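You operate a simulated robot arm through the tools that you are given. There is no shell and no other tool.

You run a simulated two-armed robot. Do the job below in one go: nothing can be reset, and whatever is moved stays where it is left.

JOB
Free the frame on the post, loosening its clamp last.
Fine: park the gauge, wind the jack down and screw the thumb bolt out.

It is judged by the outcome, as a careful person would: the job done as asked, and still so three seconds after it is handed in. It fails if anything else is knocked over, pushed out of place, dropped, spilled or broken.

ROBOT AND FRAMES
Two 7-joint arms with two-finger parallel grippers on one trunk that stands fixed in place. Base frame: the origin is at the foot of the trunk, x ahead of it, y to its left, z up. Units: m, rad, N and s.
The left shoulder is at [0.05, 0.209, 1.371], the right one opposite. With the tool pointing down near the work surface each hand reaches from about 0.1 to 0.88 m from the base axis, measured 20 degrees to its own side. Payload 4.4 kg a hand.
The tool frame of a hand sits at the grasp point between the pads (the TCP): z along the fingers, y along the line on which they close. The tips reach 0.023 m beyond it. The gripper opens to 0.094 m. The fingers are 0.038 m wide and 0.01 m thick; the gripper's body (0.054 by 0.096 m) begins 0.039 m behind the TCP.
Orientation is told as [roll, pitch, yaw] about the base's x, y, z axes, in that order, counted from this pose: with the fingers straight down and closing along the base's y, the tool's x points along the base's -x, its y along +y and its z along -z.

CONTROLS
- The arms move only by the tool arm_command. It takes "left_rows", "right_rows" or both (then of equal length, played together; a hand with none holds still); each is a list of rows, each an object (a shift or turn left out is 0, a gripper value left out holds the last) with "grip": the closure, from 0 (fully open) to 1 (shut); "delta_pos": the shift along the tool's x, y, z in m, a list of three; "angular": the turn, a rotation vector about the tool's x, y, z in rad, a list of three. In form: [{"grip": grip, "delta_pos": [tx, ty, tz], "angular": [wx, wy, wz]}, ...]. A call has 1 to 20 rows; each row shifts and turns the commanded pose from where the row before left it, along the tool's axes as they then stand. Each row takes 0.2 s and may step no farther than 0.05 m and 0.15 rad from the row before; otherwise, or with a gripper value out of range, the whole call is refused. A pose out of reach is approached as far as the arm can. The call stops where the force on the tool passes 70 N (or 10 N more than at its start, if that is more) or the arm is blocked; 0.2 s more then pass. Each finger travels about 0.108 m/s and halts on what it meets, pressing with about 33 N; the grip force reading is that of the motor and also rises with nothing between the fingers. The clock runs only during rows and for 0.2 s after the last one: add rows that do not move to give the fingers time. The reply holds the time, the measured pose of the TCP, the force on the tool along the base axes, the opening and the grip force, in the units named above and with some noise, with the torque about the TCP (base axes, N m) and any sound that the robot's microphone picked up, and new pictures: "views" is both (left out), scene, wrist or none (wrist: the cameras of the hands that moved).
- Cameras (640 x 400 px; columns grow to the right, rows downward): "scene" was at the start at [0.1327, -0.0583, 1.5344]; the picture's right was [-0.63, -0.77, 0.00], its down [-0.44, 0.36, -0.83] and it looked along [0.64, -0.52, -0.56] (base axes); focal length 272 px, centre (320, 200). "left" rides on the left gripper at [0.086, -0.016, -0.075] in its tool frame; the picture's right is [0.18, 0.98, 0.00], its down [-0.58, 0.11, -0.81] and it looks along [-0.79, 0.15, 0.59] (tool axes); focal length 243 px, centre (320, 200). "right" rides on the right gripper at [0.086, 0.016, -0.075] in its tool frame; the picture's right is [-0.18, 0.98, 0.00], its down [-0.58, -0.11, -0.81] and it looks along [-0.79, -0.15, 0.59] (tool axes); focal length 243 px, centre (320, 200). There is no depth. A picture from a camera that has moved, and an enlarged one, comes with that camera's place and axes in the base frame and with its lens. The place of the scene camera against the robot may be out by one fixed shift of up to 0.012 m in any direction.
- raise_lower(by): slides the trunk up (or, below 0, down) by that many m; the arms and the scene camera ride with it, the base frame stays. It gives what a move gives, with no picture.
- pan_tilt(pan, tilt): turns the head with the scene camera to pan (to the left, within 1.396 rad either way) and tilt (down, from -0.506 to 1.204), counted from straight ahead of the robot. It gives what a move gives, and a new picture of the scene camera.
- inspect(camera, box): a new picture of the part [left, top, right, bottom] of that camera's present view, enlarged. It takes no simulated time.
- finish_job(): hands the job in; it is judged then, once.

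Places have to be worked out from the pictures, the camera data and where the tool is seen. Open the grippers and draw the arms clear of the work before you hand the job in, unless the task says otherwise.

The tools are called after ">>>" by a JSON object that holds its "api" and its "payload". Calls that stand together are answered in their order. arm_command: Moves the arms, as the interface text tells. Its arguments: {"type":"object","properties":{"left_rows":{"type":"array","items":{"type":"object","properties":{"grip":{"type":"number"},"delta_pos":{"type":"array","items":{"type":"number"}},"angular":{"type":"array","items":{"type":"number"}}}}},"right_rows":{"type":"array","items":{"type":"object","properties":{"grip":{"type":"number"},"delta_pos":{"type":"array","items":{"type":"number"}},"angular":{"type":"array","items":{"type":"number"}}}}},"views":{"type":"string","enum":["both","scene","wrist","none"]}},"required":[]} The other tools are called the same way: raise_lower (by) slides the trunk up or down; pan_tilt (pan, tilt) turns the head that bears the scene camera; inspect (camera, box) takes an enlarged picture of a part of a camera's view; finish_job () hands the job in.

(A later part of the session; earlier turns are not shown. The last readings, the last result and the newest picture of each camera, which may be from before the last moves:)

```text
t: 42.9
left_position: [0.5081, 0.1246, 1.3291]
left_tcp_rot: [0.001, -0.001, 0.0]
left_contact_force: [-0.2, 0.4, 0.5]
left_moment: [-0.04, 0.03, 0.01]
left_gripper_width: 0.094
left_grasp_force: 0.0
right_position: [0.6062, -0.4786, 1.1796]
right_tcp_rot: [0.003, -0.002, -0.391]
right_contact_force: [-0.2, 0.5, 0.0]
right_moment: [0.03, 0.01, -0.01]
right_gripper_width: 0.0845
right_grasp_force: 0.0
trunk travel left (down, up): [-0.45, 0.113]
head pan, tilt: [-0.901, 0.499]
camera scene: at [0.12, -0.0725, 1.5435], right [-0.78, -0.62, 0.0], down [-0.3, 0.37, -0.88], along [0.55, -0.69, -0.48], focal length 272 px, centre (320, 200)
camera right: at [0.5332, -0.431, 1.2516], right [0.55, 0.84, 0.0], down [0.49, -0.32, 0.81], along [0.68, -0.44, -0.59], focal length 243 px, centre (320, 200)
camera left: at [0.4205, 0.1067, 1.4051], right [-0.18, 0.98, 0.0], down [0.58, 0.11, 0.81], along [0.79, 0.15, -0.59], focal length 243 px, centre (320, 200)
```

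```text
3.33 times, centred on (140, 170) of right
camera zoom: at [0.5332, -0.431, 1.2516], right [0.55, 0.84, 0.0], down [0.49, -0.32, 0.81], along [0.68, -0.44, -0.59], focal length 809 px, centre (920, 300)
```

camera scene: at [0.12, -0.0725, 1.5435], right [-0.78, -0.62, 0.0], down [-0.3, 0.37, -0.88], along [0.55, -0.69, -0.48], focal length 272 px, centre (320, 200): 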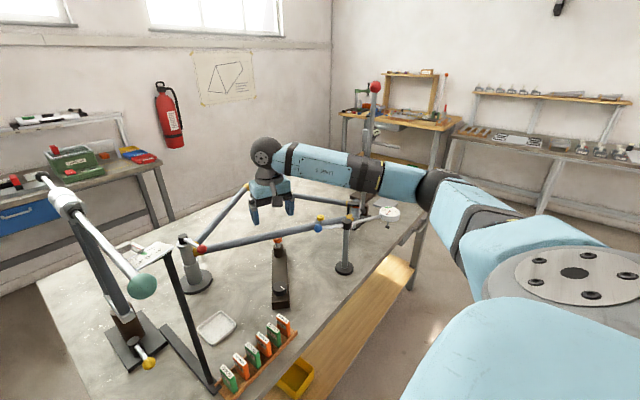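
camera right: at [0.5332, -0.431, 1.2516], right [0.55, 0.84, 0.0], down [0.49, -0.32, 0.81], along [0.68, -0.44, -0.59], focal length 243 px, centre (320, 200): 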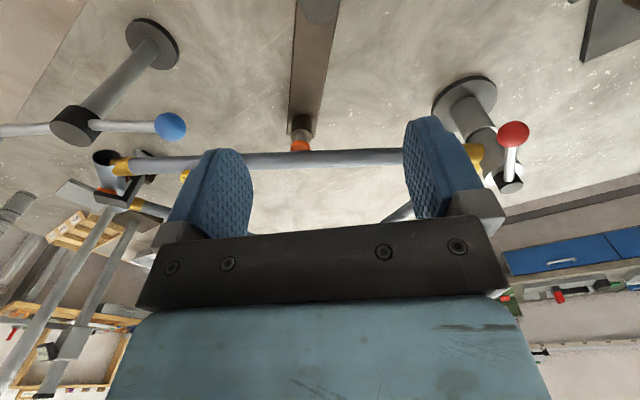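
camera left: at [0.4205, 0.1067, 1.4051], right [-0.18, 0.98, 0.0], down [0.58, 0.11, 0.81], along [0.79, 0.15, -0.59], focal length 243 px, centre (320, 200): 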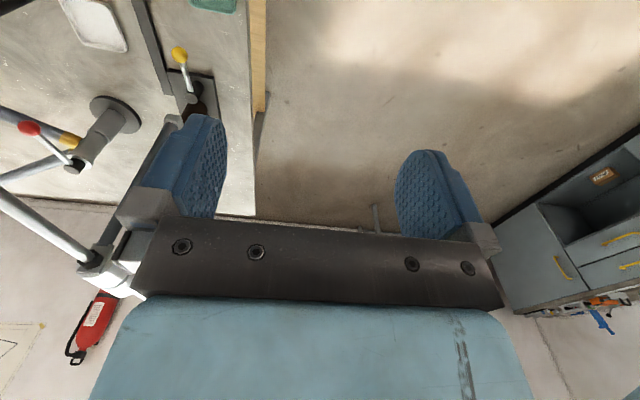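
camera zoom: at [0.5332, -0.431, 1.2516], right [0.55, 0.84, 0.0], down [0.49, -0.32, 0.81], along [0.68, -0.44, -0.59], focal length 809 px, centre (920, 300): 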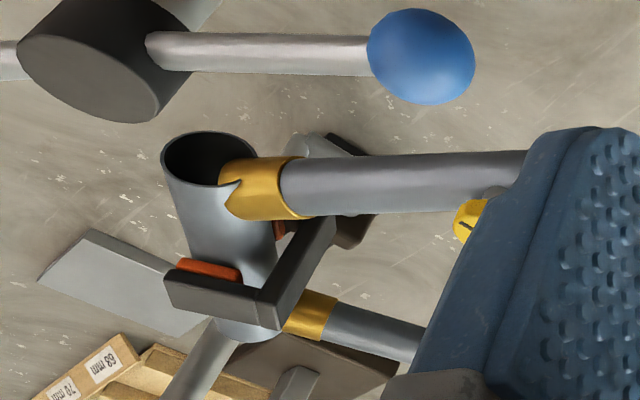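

The dark C-bracket with orange pads belongs to a fixture with a tall lever behind it. The yellow slotted knob with its threaded stem in the tube is the thumb bolt. I'll lower the trunk 0.15 m to reach it comfortably; both hands have free space below them.

>>> {"api": "raise_lower", "payload": {"by": -0.15}}

```text
t: 44.6
left_position: [0.5074, 0.1223, 1.1796]
left_tcp_rot: [0.0, 0.002, 0.0]
left_contact_force: [-0.2, -0.3, 0.0]
left_moment: [0.01, 0.0, -0.02]
left_gripper_width: 0.0941
left_grasp_force: 0.0
right_position: [0.607, -0.48, 1.0287]
right_tcp_rot: [0.001, 0.0, -0.391]
right_contact_force: [0.0, -0.6, -0.8]
right_moment: [0.01, 0.0, -0.02]
right_gripper_width: 0.0843
right_grasp_force: 0.1
trunk travel left (down, up): [-0.3, 0.263]
head pan, tilt: [-0.901, 0.499]
```

Now I'll raise the right hand to z 1.13 and move towards the thumb bolt for a close look.

>>> {"api": "arm_command", "payload": {"right_rows": [{"delta_pos": [0, 0, -0.05], "angular": [0, 0, 0.137]}, {"delta_pos": [0, 0, -0.05], "angular": [0, 0, 0.137]}, {"angular": [0, 0, 0.137], "grip": 0}, {"delta_pos": [-0.0334, -0.0288, 0]}, {"delta_pos": [-0.0334, -0.0288, 0]}, {"delta_pos": [-0.0334, -0.0288, 0]}, {"delta_pos": [-0.0334, -0.0288, 0]}, {"delta_pos": [-0.0334, -0.0288, 0]}], "views": "both"}}

>>> {"api": "inspect", "payload": {"camera": "right", "box": [200, 20, 440, 240]}}

```text
t: 46.4
left_position: [0.5076, 0.1226, 1.1799]
left_tcp_rot: [-0.001, 0.0, 0.0]
left_contact_force: [-0.6, 0.1, -0.3]
left_moment: [0.0, 0.04, 0.0]
left_gripper_width: 0.0941
left_grasp_force: 0.0
right_position: [0.62, -0.6987, 1.1294]
right_tcp_rot: [0.003, 0.0, -0.804]
right_contact_force: [0.0, 0.4, 0.8]
right_moment: [0.0, 0.01, 0.02]
right_gripper_width: 0.094
right_grasp_force: 0.0
trunk travel left (down, up): [-0.3, 0.263]
head pan, tilt: [-0.901, 0.499]
camera scene: at [0.1208, -0.0743, 1.3934], right [-0.78, -0.62, 0.0], down [-0.3, 0.38, -0.88], along [0.55, -0.69, -0.48], focal length 272 px, centre (320, 200)
camera right: at [0.5712, -0.6256, 1.2012], right [0.83, 0.55, 0.0], down [0.32, -0.5, 0.81], along [0.45, -0.67, -0.59], focal length 243 px, centre (320, 200)
```

scene: 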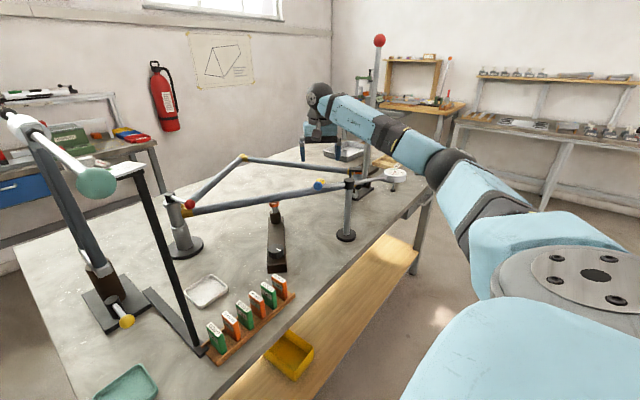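
right: 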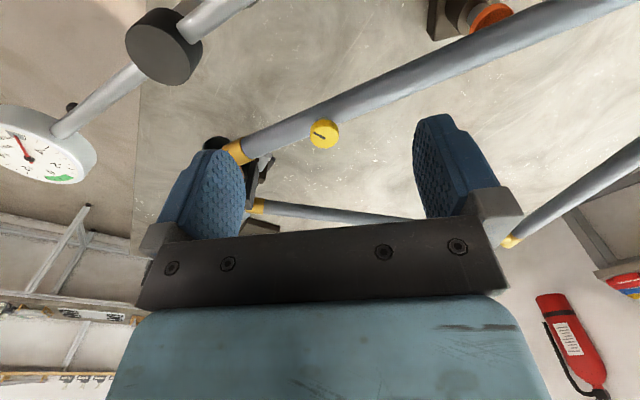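

```text
1.82 times, centred on (320, 130) of right
camera zoom: at [0.5712, -0.6256, 1.2012], right [0.83, 0.55, 0.0], down [0.32, -0.5, 0.81], along [0.45, -0.67, -0.59], focal length 441 px, centre (320, 327)
```

zoom: 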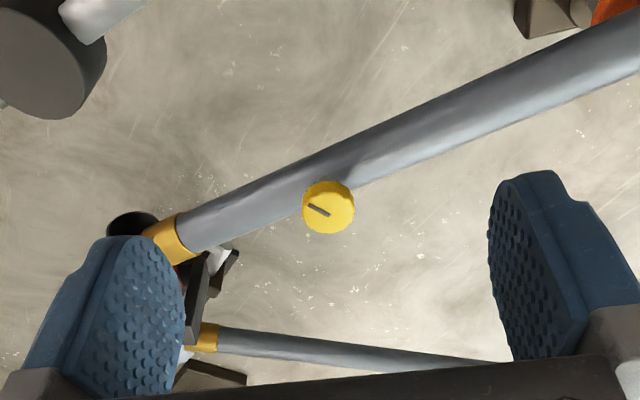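

The bolt head is at [0.666, -0.757, 0.997], about 30 mm across. I'll wind the wrist to yaw -2.5 for a long counterclockwise stroke, then shift over the bolt while still high.

>>> {"api": "arm_command", "payload": {"right_rows": [{"angular": [0, 0, 0.1413]}, {"angular": [0, 0, 0.1413]}, {"angular": [0, 0, 0.1413]}, {"angular": [0, 0, 0.1413]}, {"angular": [0, 0, 0.1413]}, {"angular": [0, 0, 0.1413]}, {"angular": [0, 0, 0.1413]}, {"angular": [0, 0, 0.1413]}, {"angular": [0, 0, 0.1413]}, {"angular": [0, 0, 0.1413]}, {"angular": [0, 0, 0.1413]}, {"angular": [0, 0, 0.1413]}, {"delta_pos": [0.0008, 0.0373, 0]}, {"delta_pos": [0.0008, 0.0373, 0]}], "views": "both"}}

```text
t: 49.4
left_position: [0.5083, 0.1221, 1.1782]
left_tcp_rot: [-0.001, 0.0, 0.0]
left_contact_force: [-0.5, 0.5, -0.9]
left_moment: [-0.05, -0.02, 0.01]
left_gripper_width: 0.0939
left_grasp_force: 0.2
right_position: [0.6675, -0.7597, 1.1262]
right_tcp_rot: [0.0, 0.0, -2.5]
right_contact_force: [-0.3, -0.8, 0.2]
right_moment: [0.01, 0.01, 0.01]
right_gripper_width: 0.094
right_grasp_force: 0.1
trunk travel left (down, up): [-0.3, 0.263]
head pan, tilt: [-0.901, 0.499]
camera scene: at [0.1213, -0.0731, 1.3934], right [-0.78, -0.62, 0.0], down [-0.3, 0.37, -0.88], along [0.54, -0.69, -0.48], focal length 272 px, centre (320, 200)
camera right: at [0.7456, -0.7205, 1.1995], right [0.44, -0.9, 0.0], down [-0.53, -0.26, 0.81], along [-0.72, -0.36, -0.59], focal length 243 px, centre (320, 200)
```

scene: 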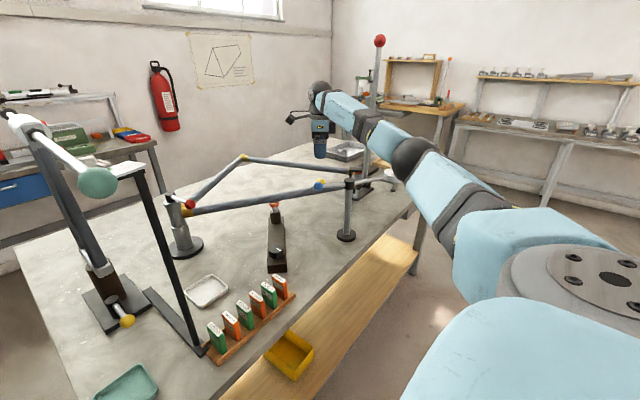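
right: 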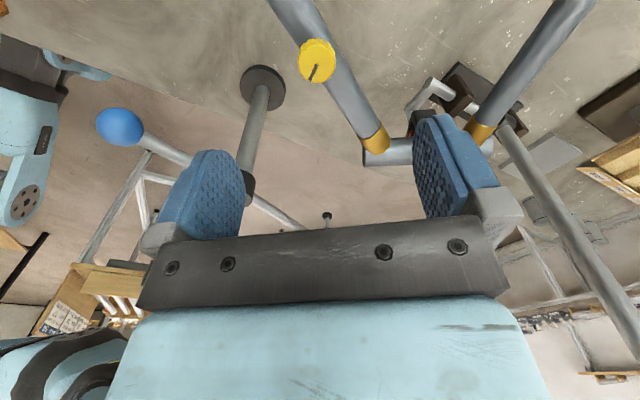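

The hand is over the bolt. I'll zoom on the fixture and bolt from here before descending.

>>> {"api": "inspect", "payload": {"camera": "right", "box": [270, 0, 370, 100]}}

>>> {"api": "inspect", "payload": {"camera": "right", "box": [340, 40, 540, 180]}}

>>> {"api": "inspect", "payload": {"camera": "scene", "box": [150, 140, 300, 260]}}

```text
4.00 times, centred on (320, 50) of right
camera zoom: at [0.7456, -0.7205, 1.1995], right [0.44, -0.9, 0.0], down [-0.53, -0.26, 0.81], along [-0.72, -0.36, -0.59], focal length 970 px, centre (320, 800)
```

zoom: 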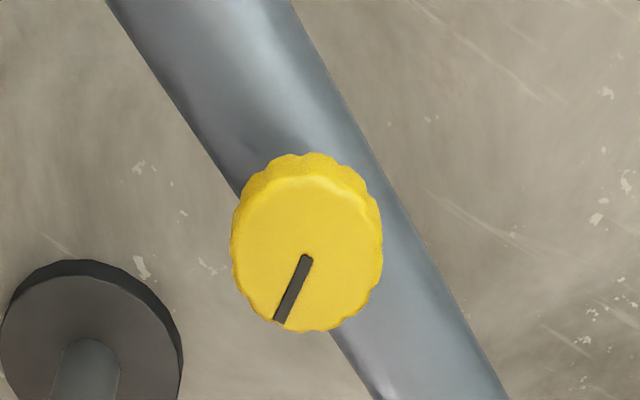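

```text
2.86 times, centred on (440, 110) of right
camera zoom: at [0.7456, -0.7205, 1.1995], right [0.44, -0.9, 0.0], down [-0.53, -0.26, 0.81], along [-0.72, -0.36, -0.59], focal length 693 px, centre (-23, 457)
```

zoom: 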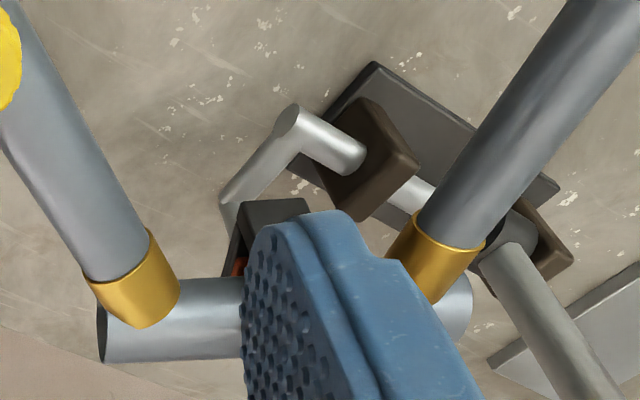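

```text
3.33 times, centred on (225, 200) of scene
camera zoom: at [0.1213, -0.0731, 1.3934], right [-0.78, -0.62, 0.0], down [-0.3, 0.37, -0.88], along [0.54, -0.69, -0.48], focal length 908 px, centre (637, 200)
```

zoom: 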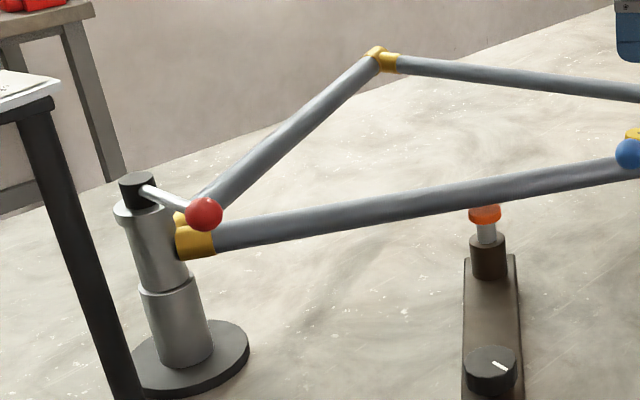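

The fixture behind is a lever-operated straightener, not one of the named items. I'll descend to z 1.005 around the bolt head, with the tips just above the tube, and close.

>>> {"api": "arm_command", "payload": {"right_rows": [{"delta_pos": [-0.0006, -0.0026, 0.04]}, {"delta_pos": [0, 0, 0.04]}, {"delta_pos": [0, 0, 0.03]}, {"delta_pos": [0, 0, 0.011]}, {}], "views": "both"}}

>>> {"api": "inspect", "payload": {"camera": "right", "box": [200, 80, 440, 260]}}

```text
t: 50.6
left_position: [0.5074, 0.1224, 1.1792]
left_tcp_rot: [0.0, 0.0, 0.0]
left_contact_force: [0.6, 1.5, 0.3]
left_moment: [0.0, 0.01, -0.01]
left_gripper_width: 0.094
left_grasp_force: 0.0
right_position: [0.6636, -0.7565, 1.0069]
right_tcp_rot: [0.0, 0.004, -2.5]
right_contact_force: [-1.0, 0.4, 0.0]
right_moment: [-0.02, 0.03, -0.01]
right_gripper_width: 0.094
right_grasp_force: 0.0
trunk travel left (down, up): [-0.3, 0.263]
head pan, tilt: [-0.901, 0.499]
camera scene: at [0.1207, -0.0735, 1.3935], right [-0.78, -0.62, 0.0], down [-0.3, 0.38, -0.88], along [0.55, -0.69, -0.48], focal length 272 px, centre (320, 200)
camera right: at [0.7423, -0.7171, 1.0786], right [0.44, -0.9, 0.0], down [-0.53, -0.26, 0.8], along [-0.72, -0.36, -0.59], focal length 243 px, centre (320, 200)
```

scene: 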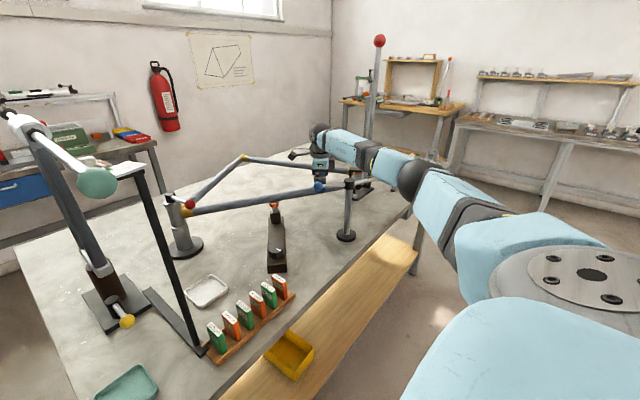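
right: 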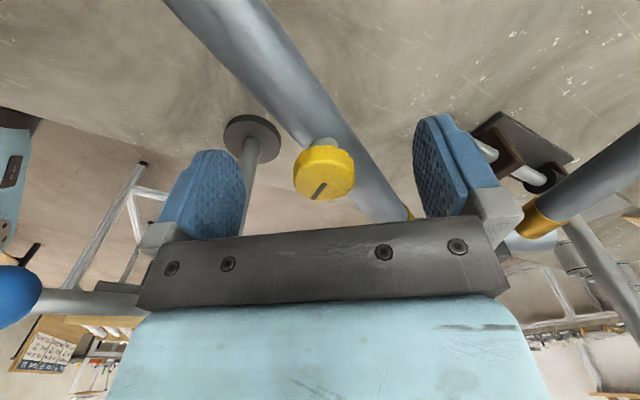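

```text
2.22 times, centred on (320, 170) of right
camera zoom: at [0.7423, -0.7171, 1.0786], right [0.44, -0.9, 0.0], down [-0.53, -0.26, 0.8], along [-0.72, -0.36, -0.59], focal length 539 px, centre (320, 267)
```

zoom: 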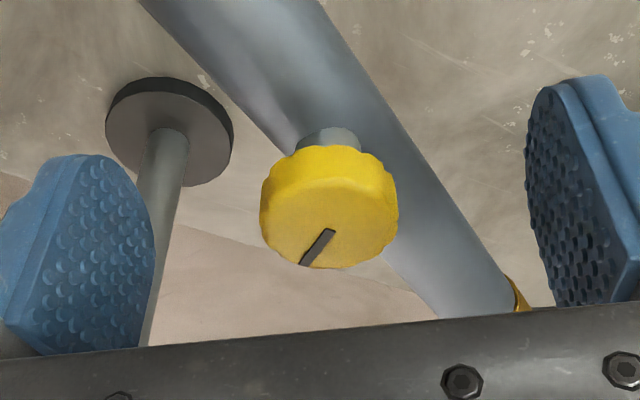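

The head is centred between the fingers, which are clear of the tube. I'll close on it and try 0.6 rad counterclockwise.

>>> {"api": "arm_command", "payload": {"right_rows": [{"delta_pos": [0, 0.001, 0], "grip": 0.5}, {"grip": 0.85}, {}, {}], "views": "none"}}

>>> {"api": "arm_command", "payload": {"right_rows": [{"angular": [0, 0, -0.15]}, {"angular": [0, 0, -0.15]}, {"angular": [0, 0, -0.15]}, {"angular": [0, 0, -0.15]}], "views": "wrist"}}

>>> {"api": "inspect", "payload": {"camera": "right", "box": [200, 80, 440, 260]}}

```text
t: 51.6
left_position: [0.5084, 0.1235, 1.1785]
left_tcp_rot: [0.0, -0.001, 0.0]
left_contact_force: [0.4, 0.1, -0.2]
left_moment: [0.03, 0.04, 0.02]
left_gripper_width: 0.0939
left_grasp_force: 0.0
right_position: [0.6648, -0.758, 1.0062]
right_tcp_rot: [0.002, 0.003, -2.5]
right_contact_force: [2.5, -2.9, 1.3]
right_moment: [0.03, -0.09, 0.01]
right_gripper_width: 0.0285
right_grasp_force: 45.2
trunk travel left (down, up): [-0.3, 0.263]
head pan, tilt: [-0.901, 0.499]
```

```text
t: 52.6
left_position: [0.508, 0.1224, 1.1804]
left_tcp_rot: [0.0, -0.001, -0.001]
left_contact_force: [0.3, 0.4, 0.3]
left_moment: [0.0, -0.01, -0.01]
left_gripper_width: 0.0941
left_grasp_force: 0.2
right_position: [0.6658, -0.7577, 1.0076]
right_tcp_rot: [0.002, 0.002, -1.897]
right_contact_force: [-8.6, 6.4, -3.7]
right_moment: [0.65, -0.11, -0.01]
right_gripper_width: 0.0288
right_grasp_force: 45.4
trunk travel left (down, up): [-0.3, 0.263]
head pan, tilt: [-0.901, 0.499]
camera right: at [0.7075, -0.6806, 1.0796], right [0.87, -0.49, 0.0], down [-0.29, -0.52, 0.81], along [-0.39, -0.7, -0.59], focal length 243 px, centre (320, 200)
```

right: 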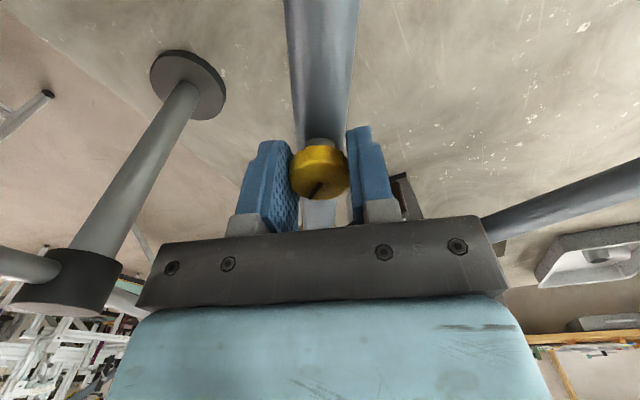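

```text
2.22 times, centred on (320, 170) of right
camera zoom: at [0.7075, -0.6806, 1.0796], right [0.87, -0.49, 0.0], down [-0.29, -0.52, 0.81], along [-0.39, -0.7, -0.59], focal length 539 px, centre (320, 267)
```

zoom: 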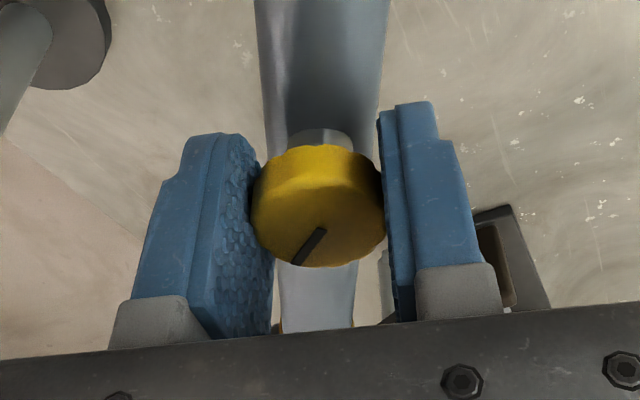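

The bolt turns freely with the hand. The wrist camera would pass close to the parked blue ball near yaw -0.9, so I'll use strokes that end around -1.25.

>>> {"api": "arm_command", "payload": {"right_rows": [{"angular": [0, 0, -0.15]}, {"angular": [0, 0, -0.15]}, {"angular": [0, 0, -0.15]}, {"angular": [0, 0, -0.15]}], "views": "both"}}

>>> {"api": "inspect", "payload": {"camera": "right", "box": [200, 80, 440, 260]}}

>>> {"api": "inspect", "payload": {"camera": "scene", "box": [270, 130, 390, 220]}}

```text
t: 53.6
left_position: [0.5075, 0.1235, 1.1797]
left_tcp_rot: [0.002, 0.0, -0.001]
left_contact_force: [-0.5, -0.4, 0.0]
left_moment: [-0.01, 0.0, 0.01]
left_gripper_width: 0.0941
left_grasp_force: 0.0
right_position: [0.6654, -0.7571, 1.007]
right_tcp_rot: [0.001, -0.001, -1.297]
right_contact_force: [-14.4, 14.5, -8.4]
right_moment: [0.45, 0.25, 0.0]
right_gripper_width: 0.0286
right_grasp_force: 45.3
trunk travel left (down, up): [-0.3, 0.263]
head pan, tilt: [-0.901, 0.499]
camera scene: at [0.1198, -0.0729, 1.3935], right [-0.78, -0.62, 0.0], down [-0.3, 0.37, -0.88], along [0.55, -0.69, -0.48], focal length 272 px, centre (320, 200)
camera right: at [0.6565, -0.6697, 1.08], right [1.0, 0.09, 0.0], down [0.05, -0.59, 0.81], along [0.07, -0.8, -0.59], focal length 243 px, centre (320, 200)
```

scene: 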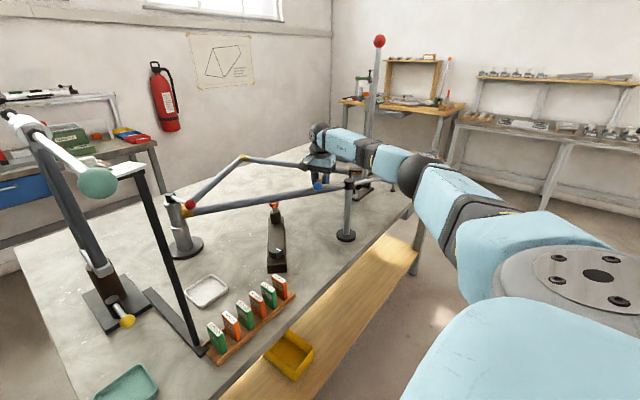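
right: 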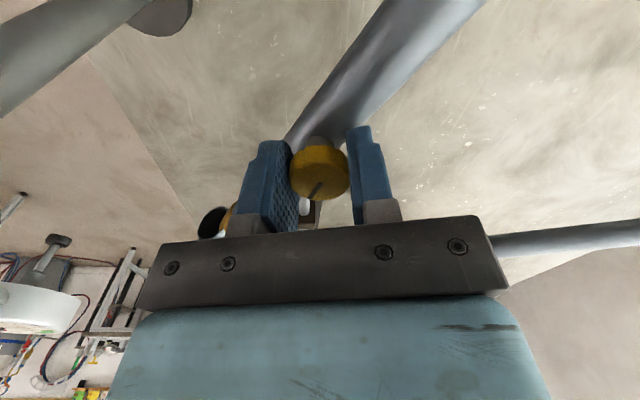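

```text
2.22 times, centred on (320, 170) of right
camera zoom: at [0.6565, -0.6697, 1.08], right [1.0, 0.09, 0.0], down [0.05, -0.59, 0.81], along [0.07, -0.8, -0.59], focal length 539 px, centre (320, 267)
```

zoom: 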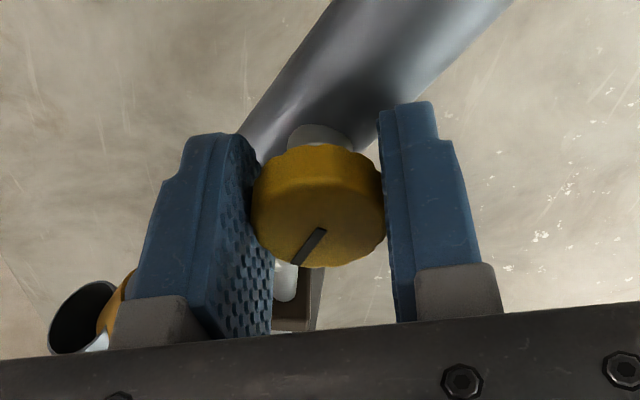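

```text
4.44 times, centred on (330, 175) of scene
camera zoom: at [0.1198, -0.0729, 1.3935], right [-0.78, -0.62, 0.0], down [-0.3, 0.37, -0.88], along [0.55, -0.69, -0.48], focal length 1210 px, centre (276, 311)
```

zoom: 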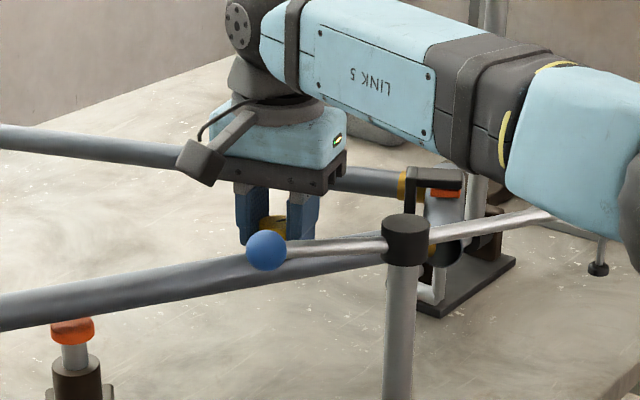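

Sideways and downward forces are slowly building to 20 N, so I'll let go, rise to the earlier viewpoint and compare the head's height with the picture taken before turning.

>>> {"api": "arm_command", "payload": {"right_rows": [{"grip": 0.5}, {"grip": 0.2}, {"delta_pos": [0, 0, -0.04]}, {"delta_pos": [0, 0, -0.04]}, {"delta_pos": [0, 0, -0.04]}, {"angular": [0, 0, 0.15], "grip": 0}, {"angular": [0, 0, 0.15]}, {"angular": [0, 0, 0.15]}, {"angular": [0, 0, 0.15]}, {"angular": [0, 0, 0.15]}, {"angular": [0, 0, 0.15]}, {"angular": [0, 0, 0.15]}, {"angular": [0, 0, 0.15]}], "views": "wrist"}}

>>> {"api": "inspect", "payload": {"camera": "right", "box": [270, 0, 370, 100]}}

```text
t: 56.4
left_position: [0.5082, 0.1223, 1.1798]
left_tcp_rot: [0.002, 0.0, 0.0]
left_contact_force: [-0.2, 0.1, -0.3]
left_moment: [-0.01, -0.01, -0.02]
left_gripper_width: 0.0939
left_grasp_force: 0.0
right_position: [0.6659, -0.7571, 1.1272]
right_tcp_rot: [0.001, 0.003, -2.502]
right_contact_force: [-0.8, -0.4, -0.2]
right_moment: [0.0, 0.0, 0.01]
right_gripper_width: 0.094
right_grasp_force: 0.1
trunk travel left (down, up): [-0.3, 0.263]
head pan, tilt: [-0.901, 0.499]
camera right: at [0.7436, -0.7191, 1.2], right [0.44, -0.9, 0.0], down [-0.53, -0.26, 0.8], along [-0.72, -0.35, -0.59], focal length 243 px, centre (320, 200)
```

right: 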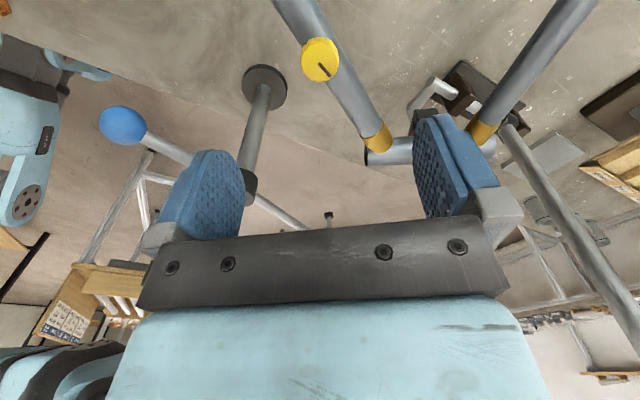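

```text
4.00 times, centred on (320, 50) of right
camera zoom: at [0.7436, -0.7191, 1.2], right [0.44, -0.9, 0.0], down [-0.53, -0.26, 0.8], along [-0.72, -0.35, -0.59], focal length 970 px, centre (320, 800)
```

zoom: 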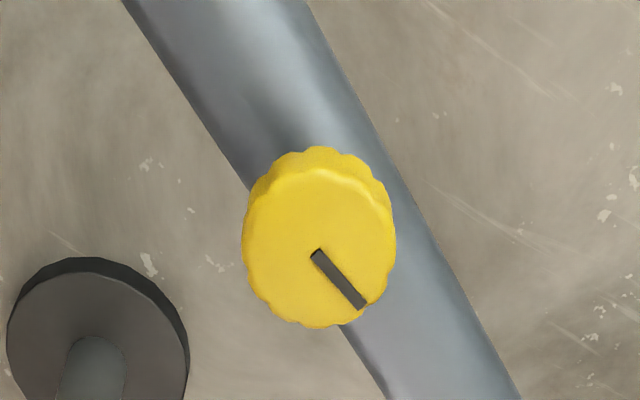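

The mark shows the bolt really turned 1.2 rad counterclockwise. I'll see if the wrist can wind further (to -2.9) for longer strokes while high.

>>> {"api": "arm_command", "payload": {"right_rows": [{"angular": [0, 0, 0.13]}, {"angular": [0, 0, 0.13]}, {"angular": [0, 0, 0.13]}, {}], "views": "wrist"}}

```text
t: 57.4
left_position: [0.5082, 0.1215, 1.1784]
left_tcp_rot: [0.001, -0.001, 0.0]
left_contact_force: [0.3, 0.1, 1.0]
left_moment: [-0.04, -0.04, 0.02]
left_gripper_width: 0.0942
left_grasp_force: 0.0
right_position: [0.6649, -0.758, 1.126]
right_tcp_rot: [0.001, 0.002, -2.891]
right_contact_force: [-0.4, -0.6, -0.5]
right_moment: [0.0, -0.04, 0.01]
right_gripper_width: 0.0939
right_grasp_force: 0.0
trunk travel left (down, up): [-0.3, 0.263]
head pan, tilt: [-0.901, 0.499]
camera right: at [0.7523, -0.7519, 1.1998], right [0.07, -1.0, 0.0], down [-0.59, -0.04, 0.8], along [-0.8, -0.05, -0.59], focal length 243 px, centre (320, 200)
```

right: 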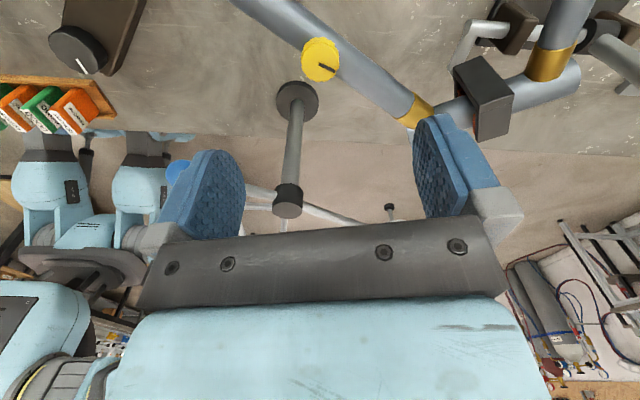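

Winding to -2.89 works. I'll descend (3 mm higher than before to clear the tube), grip and make a 1.65 rad counterclockwise stroke.

>>> {"api": "arm_command", "payload": {"right_rows": [{"delta_pos": [0, 0, 0.04]}, {"delta_pos": [0, 0, 0.04]}, {"delta_pos": [0, 0, 0.027]}, {"delta_pos": [0, 0, 0.01]}, {"grip": 0.5}, {"grip": 0.85}, {}, {"angular": [0, 0, -0.15]}, {"angular": [0, 0, -0.15]}, {"angular": [0, 0, -0.15]}, {"angular": [0, 0, -0.15]}, {"angular": [0, 0, -0.15]}, {"angular": [0, 0, -0.15]}], "views": "wrist"}}

>>> {"api": "arm_command", "payload": {"right_rows": [{"angular": [0, 0, -0.15]}, {"angular": [0, 0, -0.15]}, {"angular": [0, 0, -0.15]}, {"angular": [0, 0, -0.15]}, {"angular": [0, 0, -0.15]}], "views": "wrist"}}

>>> {"api": "inspect", "payload": {"camera": "right", "box": [200, 80, 440, 260]}}

```text
t: 60.2
left_position: [0.507, 0.1231, 1.1795]
left_tcp_rot: [0.0, 0.0, -0.001]
left_contact_force: [0.0, 0.4, -0.1]
left_moment: [0.01, -0.03, -0.02]
left_gripper_width: 0.0942
left_grasp_force: 0.1
right_position: [0.6652, -0.7582, 1.0096]
right_tcp_rot: [0.004, 0.002, -1.988]
right_contact_force: [-8.2, 6.4, -0.1]
right_moment: [0.62, -0.11, 0.0]
right_gripper_width: 0.0285
right_grasp_force: 44.9
trunk travel left (down, up): [-0.3, 0.263]
head pan, tilt: [-0.901, 0.499]
camera right: at [0.7142, -0.6847, 1.0837], right [0.82, -0.57, 0.0], down [-0.34, -0.49, 0.8], along [-0.45, -0.66, -0.59], focal length 243 px, centre (320, 200)
```

right: 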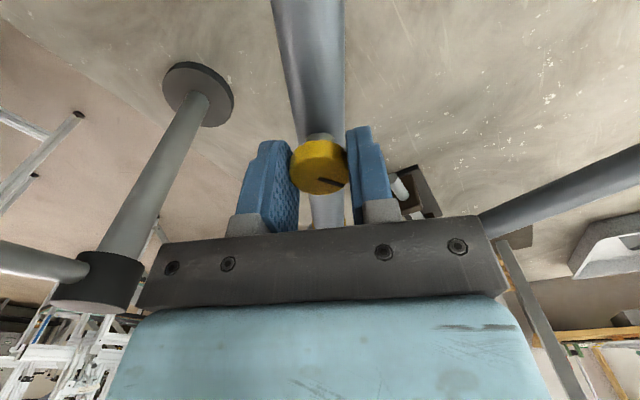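

```text
t: 61.4
left_position: [0.5074, 0.1235, 1.18]
left_tcp_rot: [-0.001, -0.001, 0.0]
left_contact_force: [0.1, 0.1, 0.4]
left_moment: [0.0, 0.01, 0.0]
left_gripper_width: 0.0939
left_grasp_force: 0.1
right_position: [0.6643, -0.7573, 1.0106]
right_tcp_rot: [0.003, -0.002, -1.239]
right_contact_force: [-4.1, 3.6, 1.3]
right_moment: [0.32, 0.18, 0.01]
right_gripper_width: 0.0285
right_grasp_force: 44.6
trunk travel left (down, up): [-0.3, 0.263]
head pan, tilt: [-0.901, 0.499]
camera right: at [0.651, -0.6702, 1.0837], right [0.99, 0.15, 0.0], down [0.08, -0.59, 0.81], along [0.12, -0.8, -0.59], focal length 243 px, centre (320, 200)
```

right: 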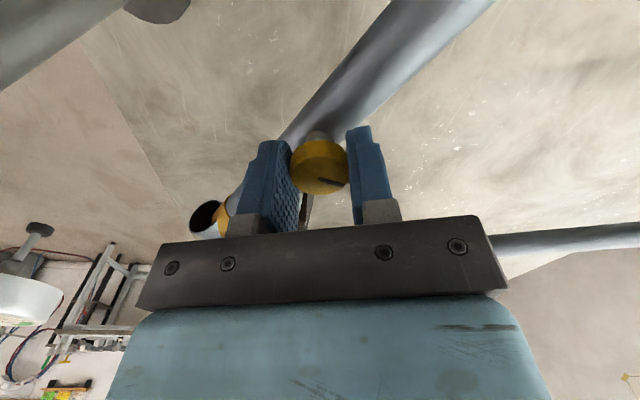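

```text
2.22 times, centred on (320, 170) of right
camera zoom: at [0.651, -0.6702, 1.0837], right [0.99, 0.15, 0.0], down [0.08, -0.59, 0.81], along [0.12, -0.8, -0.59], focal length 539 px, centre (320, 267)
```

zoom: 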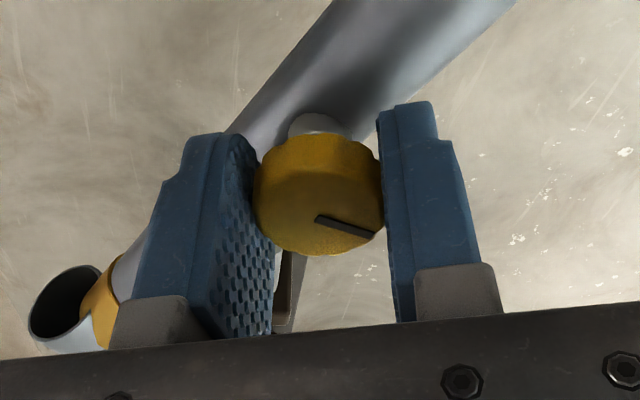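

The bolt keeps turning freely (about 2.85 rad so far). I'll release, rise 30 mm, rewind and repeat the stroke.

>>> {"api": "arm_command", "payload": {"right_rows": [{"grip": 0.4}, {"grip": 0.2}, {"delta_pos": [0, 0, -0.03]}, {"angular": [0, 0, 0.15]}, {"angular": [0, 0, 0.15]}, {"angular": [0, 0, 0.15]}, {"angular": [0, 0, 0.15]}, {"angular": [0, 0, 0.15]}, {"angular": [0, 0, 0.15]}, {"angular": [0, 0, 0.15]}, {"angular": [0, 0, 0.15]}, {"angular": [0, 0, 0.15]}, {"angular": [0, 0, 0.15]}, {"angular": [0, 0, 0.15]}, {"delta_pos": [0, 0, 0]}], "views": "wrist"}}

>>> {"api": "inspect", "payload": {"camera": "right", "box": [240, 40, 400, 200]}}

```text
t: 64.6
left_position: [0.5087, 0.1235, 1.18]
left_tcp_rot: [-0.002, -0.001, 0.0]
left_contact_force: [0.3, -0.3, 0.5]
left_moment: [0.01, 0.02, -0.02]
left_gripper_width: 0.0939
left_grasp_force: 0.1
right_position: [0.6653, -0.7569, 1.0407]
right_tcp_rot: [-0.002, 0.004, -2.889]
right_contact_force: [0.0, 0.1, -0.7]
right_moment: [-0.01, 0.0, 0.01]
right_gripper_width: 0.0752
right_grasp_force: 0.1
trunk travel left (down, up): [-0.3, 0.263]
head pan, tilt: [-0.901, 0.499]
camera right: at [0.7526, -0.752, 1.1133], right [0.07, -1.0, 0.0], down [-0.59, -0.04, 0.8], along [-0.8, -0.05, -0.59], focal length 243 px, centre (320, 200)
```

right: 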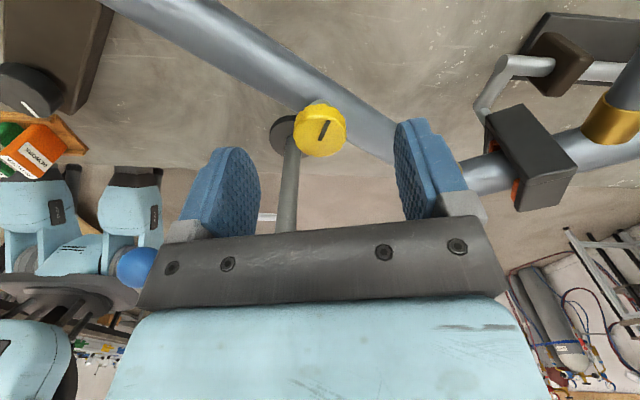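

```text
2.50 times, centred on (320, 120) of right
camera zoom: at [0.7526, -0.752, 1.1133], right [0.07, -1.0, 0.0], down [-0.59, -0.04, 0.8], along [-0.8, -0.05, -0.59], focal length 606 px, centre (320, 400)
```

zoom: 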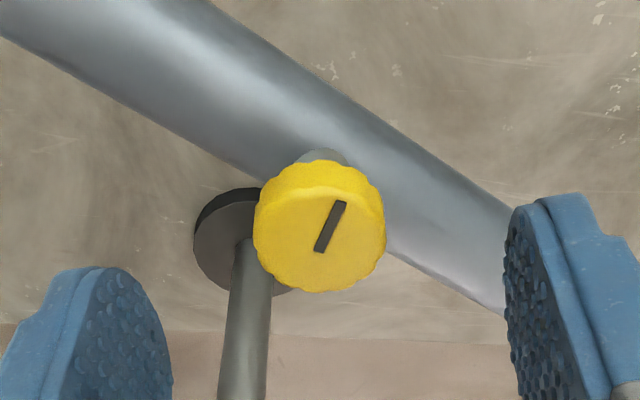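

The head is still straight between the fingers. Next stroke.

>>> {"api": "arm_command", "payload": {"right_rows": [{"delta_pos": [0, 0, 0.03]}, {"grip": 0.6}, {"grip": 0.85}, {}, {"angular": [0, 0, -0.15]}, {"angular": [0, 0, -0.15]}, {"angular": [0, 0, -0.15]}, {"angular": [0, 0, -0.15]}, {"angular": [0, 0, -0.15]}, {"angular": [0, 0, -0.15]}, {"angular": [0, 0, -0.15]}, {"angular": [0, 0, -0.15]}, {"angular": [0, 0, -0.15]}, {"angular": [0, 0, -0.15]}, {"angular": [0, 0, -0.15]}], "views": "wrist"}}

>>> {"api": "inspect", "payload": {"camera": "right", "box": [200, 80, 440, 260]}}

>>> {"api": "arm_command", "payload": {"right_rows": [{"grip": 0.4}, {"grip": 0.2}, {"delta_pos": [0, 0, -0.03]}, {"angular": [0, 0, 0.15]}, {"angular": [0, 0, 0.15]}, {"angular": [0, 0, 0.15]}, {"angular": [0, 0, 0.15]}, {"angular": [0, 0, 0.15]}, {"angular": [0, 0, 0.15]}, {"angular": [0, 0, 0.15]}, {"angular": [0, 0, 0.15]}, {"angular": [0, 0, 0.15]}, {"angular": [0, 0, 0.15]}, {"angular": [0, 0, 0.15]}, {"delta_pos": [0, 0, 0]}], "views": "wrist"}}

>>> {"api": "inspect", "payload": {"camera": "right", "box": [240, 40, 400, 200]}}

```text
t: 67.8
left_position: [0.5069, 0.1229, 1.1791]
left_tcp_rot: [0.001, 0.001, -0.001]
left_contact_force: [-0.4, -0.7, 0.4]
left_moment: [-0.01, -0.02, 0.01]
left_gripper_width: 0.0941
left_grasp_force: 0.1
right_position: [0.664, -0.7576, 1.0118]
right_tcp_rot: [0.003, -0.002, -1.238]
right_contact_force: [-11.2, 11.0, -6.4]
right_moment: [0.45, 0.22, 0.01]
right_gripper_width: 0.0285
right_grasp_force: 45.4
trunk travel left (down, up): [-0.3, 0.263]
head pan, tilt: [-0.901, 0.499]
camera right: at [0.6511, -0.6703, 1.0831], right [0.99, 0.15, 0.0], down [0.09, -0.59, 0.81], along [0.12, -0.8, -0.59], focal length 243 px, centre (320, 200)
```

right: 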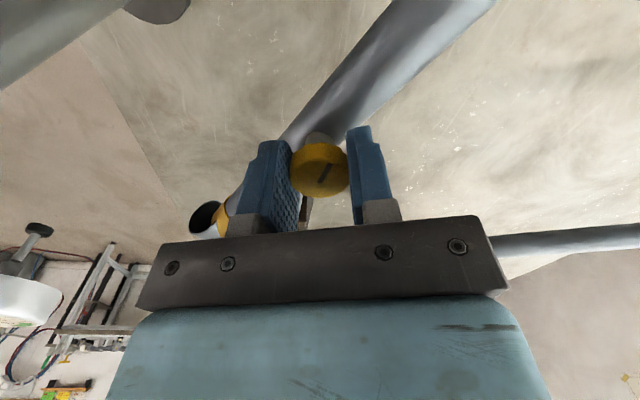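

```text
2.22 times, centred on (320, 170) of right
camera zoom: at [0.6511, -0.6703, 1.0831], right [0.99, 0.15, 0.0], down [0.09, -0.59, 0.81], along [0.12, -0.8, -0.59], focal length 539 px, centre (320, 267)
```

zoom: 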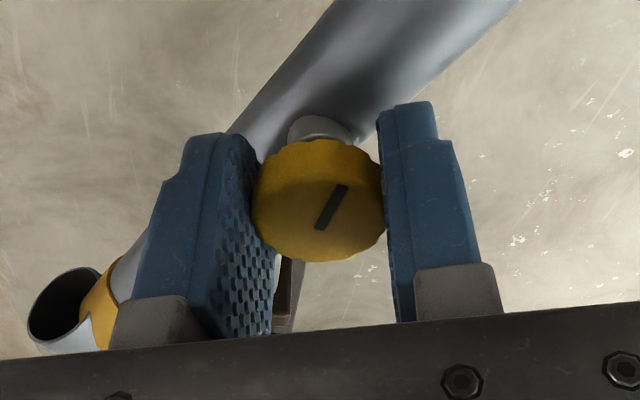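

```text
t: 71.0
left_position: [0.5085, 0.1229, 1.179]
left_tcp_rot: [0.0, -0.001, 0.001]
left_contact_force: [0.2, 0.1, 0.0]
left_moment: [-0.06, 0.02, 0.0]
left_gripper_width: 0.0939
left_grasp_force: 0.0
right_position: [0.6656, -0.7573, 1.04]
right_tcp_rot: [0.001, 0.004, -2.894]
right_contact_force: [-0.2, 0.1, 1.1]
right_moment: [0.0, -0.03, -0.01]
right_gripper_width: 0.0753
right_grasp_force: 0.1
trunk travel left (down, up): [-0.3, 0.263]
head pan, tilt: [-0.901, 0.499]
camera right: at [0.753, -0.752, 1.1125], right [0.07, -1.0, 0.0], down [-0.59, -0.04, 0.8], along [-0.8, -0.05, -0.59], focal length 243 px, centre (320, 200)
```

right: 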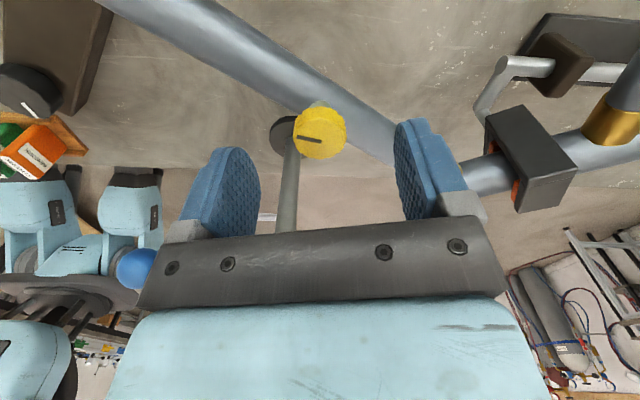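

```text
2.50 times, centred on (320, 120) of right
camera zoom: at [0.753, -0.752, 1.1125], right [0.07, -1.0, 0.0], down [-0.59, -0.04, 0.8], along [-0.8, -0.05, -0.59], focal length 606 px, centre (320, 400)
```

zoom: 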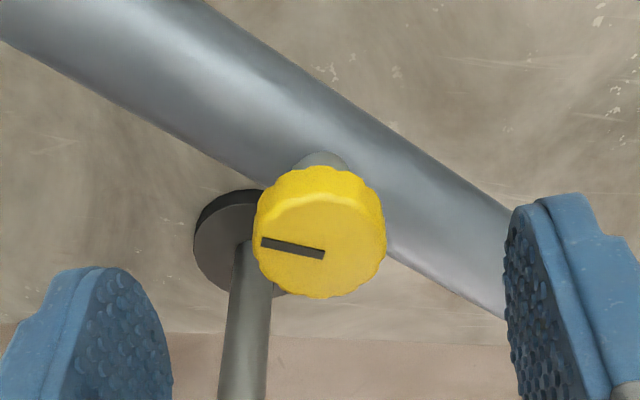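

Comparing the two pictures from the same spot, the head has risen and more stem shows, so the bolt is coming out. Another stroke, letting the hand rise with it.

>>> {"api": "arm_command", "payload": {"right_rows": [{"delta_pos": [0, 0, 0.029]}, {"grip": 0.6}, {"grip": 0.85}, {}, {"angular": [0, 0, -0.15], "delta_pos": [0, 0, -0.0002]}, {"angular": [0, 0, -0.15], "delta_pos": [0, 0, -0.0002]}, {"angular": [0, 0, -0.15], "delta_pos": [0, 0, -0.0002]}, {"angular": [0, 0, -0.15], "delta_pos": [0, 0, -0.0002]}, {"angular": [0, 0, -0.15], "delta_pos": [0, 0, -0.0002]}, {"angular": [0, 0, -0.15], "delta_pos": [0, 0, -0.0002]}, {"angular": [0, 0, -0.15], "delta_pos": [0, 0, -0.0002]}, {"angular": [0, 0, -0.15], "delta_pos": [0, 0, -0.0002]}, {"angular": [0, 0, -0.15], "delta_pos": [0, 0, -0.0002]}, {"angular": [0, 0, -0.15], "delta_pos": [0, 0, -0.0002]}, {"angular": [0, 0, -0.15], "delta_pos": [0, 0, -0.0002]}], "views": "wrist"}}

>>> {"api": "inspect", "payload": {"camera": "right", "box": [200, 80, 440, 260]}}

```text
t: 74.2
left_position: [0.5072, 0.1235, 1.1806]
left_tcp_rot: [0.0, 0.001, 0.0]
left_contact_force: [0.7, -0.4, 0.0]
left_moment: [0.03, -0.04, -0.01]
left_gripper_width: 0.0939
left_grasp_force: 0.0
right_position: [0.6636, -0.7571, 1.0134]
right_tcp_rot: [0.004, -0.002, -1.238]
right_contact_force: [-18.1, 20.2, -12.6]
right_moment: [0.24, 0.2, 0.01]
right_gripper_width: 0.0287
right_grasp_force: 45.1
trunk travel left (down, up): [-0.3, 0.263]
head pan, tilt: [-0.901, 0.499]
camera right: at [0.6512, -0.6702, 1.0866], right [0.99, 0.15, 0.0], down [0.08, -0.59, 0.81], along [0.12, -0.8, -0.59], focal length 243 px, centre (320, 200)
```

right: 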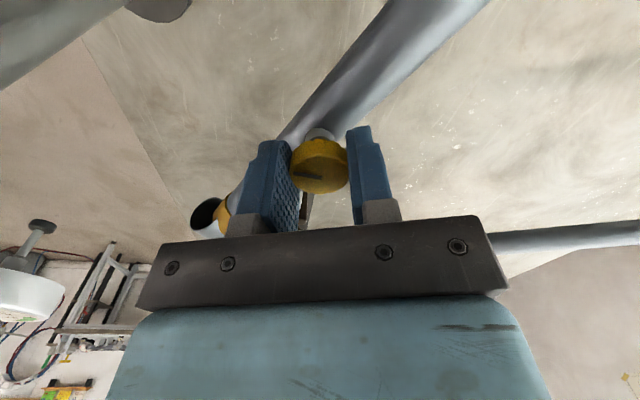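

```text
2.22 times, centred on (320, 170) of right
camera zoom: at [0.6512, -0.6702, 1.0866], right [0.99, 0.15, 0.0], down [0.08, -0.59, 0.81], along [0.12, -0.8, -0.59], focal length 539 px, centre (320, 267)
```

zoom: 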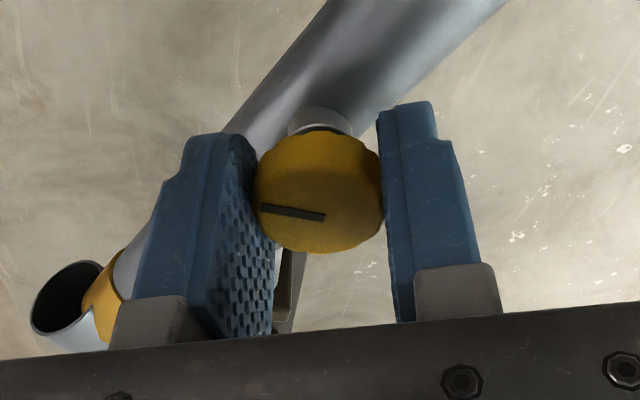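

The bolt still follows fully (about 6.15 rad in total). The sideways load suggests my grip is 2 mm off centre, so I'll correct that on the next stroke.

>>> {"api": "arm_command", "payload": {"right_rows": [{"grip": 0.4}, {"grip": 0.2}, {"delta_pos": [0, 0, -0.03]}, {"angular": [0, 0, 0.15]}, {"angular": [0, 0, 0.15]}, {"angular": [0, 0, 0.15]}, {"angular": [0, 0, 0.15]}, {"angular": [0, 0, 0.15]}, {"angular": [0, 0, 0.15]}, {"angular": [0, 0, 0.15]}, {"angular": [0, 0, 0.15]}, {"angular": [0, 0, 0.15]}, {"angular": [0, 0, 0.15]}, {"angular": [0, 0, 0.15]}, {"delta_pos": [0, 0, 0]}], "views": "wrist"}}

>>> {"api": "inspect", "payload": {"camera": "right", "box": [240, 40, 400, 200]}}

```text
t: 77.4
left_position: [0.5077, 0.1228, 1.18]
left_tcp_rot: [0.001, -0.001, -0.001]
left_contact_force: [-0.6, -0.9, 0.4]
left_moment: [-0.03, 0.01, -0.02]
left_gripper_width: 0.094
left_grasp_force: 0.0
right_position: [0.6648, -0.7577, 1.0427]
right_tcp_rot: [-0.001, 0.005, -2.891]
right_contact_force: [0.4, -0.6, -0.7]
right_moment: [0.0, -0.01, 0.03]
right_gripper_width: 0.0754
right_grasp_force: 0.1
trunk travel left (down, up): [-0.3, 0.263]
head pan, tilt: [-0.901, 0.499]
camera right: at [0.7526, -0.7519, 1.1156], right [0.07, -1.0, 0.0], down [-0.59, -0.04, 0.8], along [-0.8, -0.05, -0.59], focal length 243 px, centre (320, 200)
```

right: 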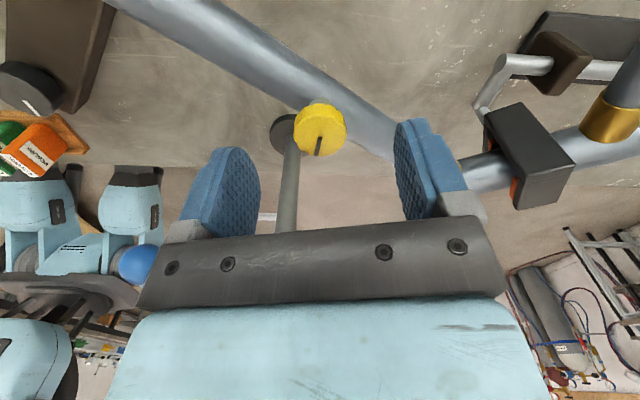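

```text
2.50 times, centred on (320, 120) of right
camera zoom: at [0.7526, -0.7519, 1.1156], right [0.07, -1.0, 0.0], down [-0.59, -0.04, 0.8], along [-0.8, -0.05, -0.59], focal length 606 px, centre (320, 400)
```

zoom: 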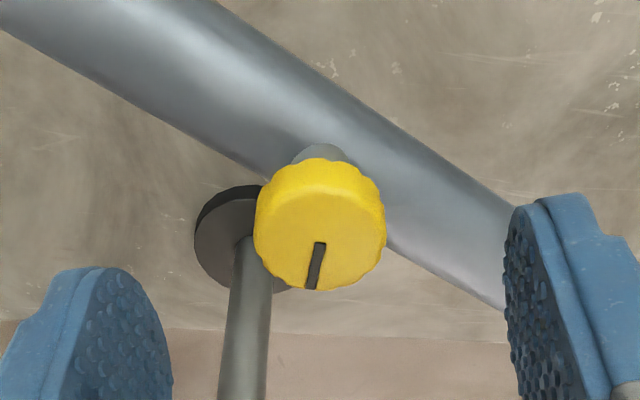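

The head is rising roughly 1 mm per stroke. I'll also test a longer rewind (to about -3.5) while clear of the head, so each stroke does more.

>>> {"api": "arm_command", "payload": {"right_rows": [{"angular": [0, 0, 0.15]}, {"angular": [0, 0, 0.15]}, {"angular": [0, 0, 0.15]}, {"angular": [0, 0, 0.15]}, {}], "views": "wrist"}}

```text
t: 78.6
left_position: [0.5083, 0.1217, 1.1801]
left_tcp_rot: [-0.001, -0.001, 0.0]
left_contact_force: [-0.1, -0.5, -0.6]
left_moment: [0.0, 0.0, -0.04]
left_gripper_width: 0.0941
left_grasp_force: 0.1
right_position: [0.6646, -0.7582, 1.0431]
right_tcp_rot: [-0.002, 0.002, 2.792]
right_contact_force: [0.3, 0.5, 0.7]
right_moment: [0.02, 0.0, 0.01]
right_gripper_width: 0.075
right_grasp_force: 0.1
trunk travel left (down, up): [-0.3, 0.263]
head pan, tilt: [-0.901, 0.499]
camera right: at [0.7401, -0.8029, 1.1162], right [-0.51, -0.86, 0.0], down [-0.51, 0.3, 0.81], along [-0.69, 0.41, -0.59], focal length 243 px, centre (320, 200)
```

right: 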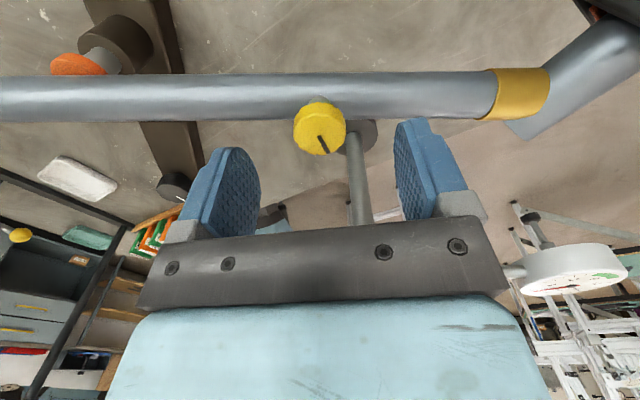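

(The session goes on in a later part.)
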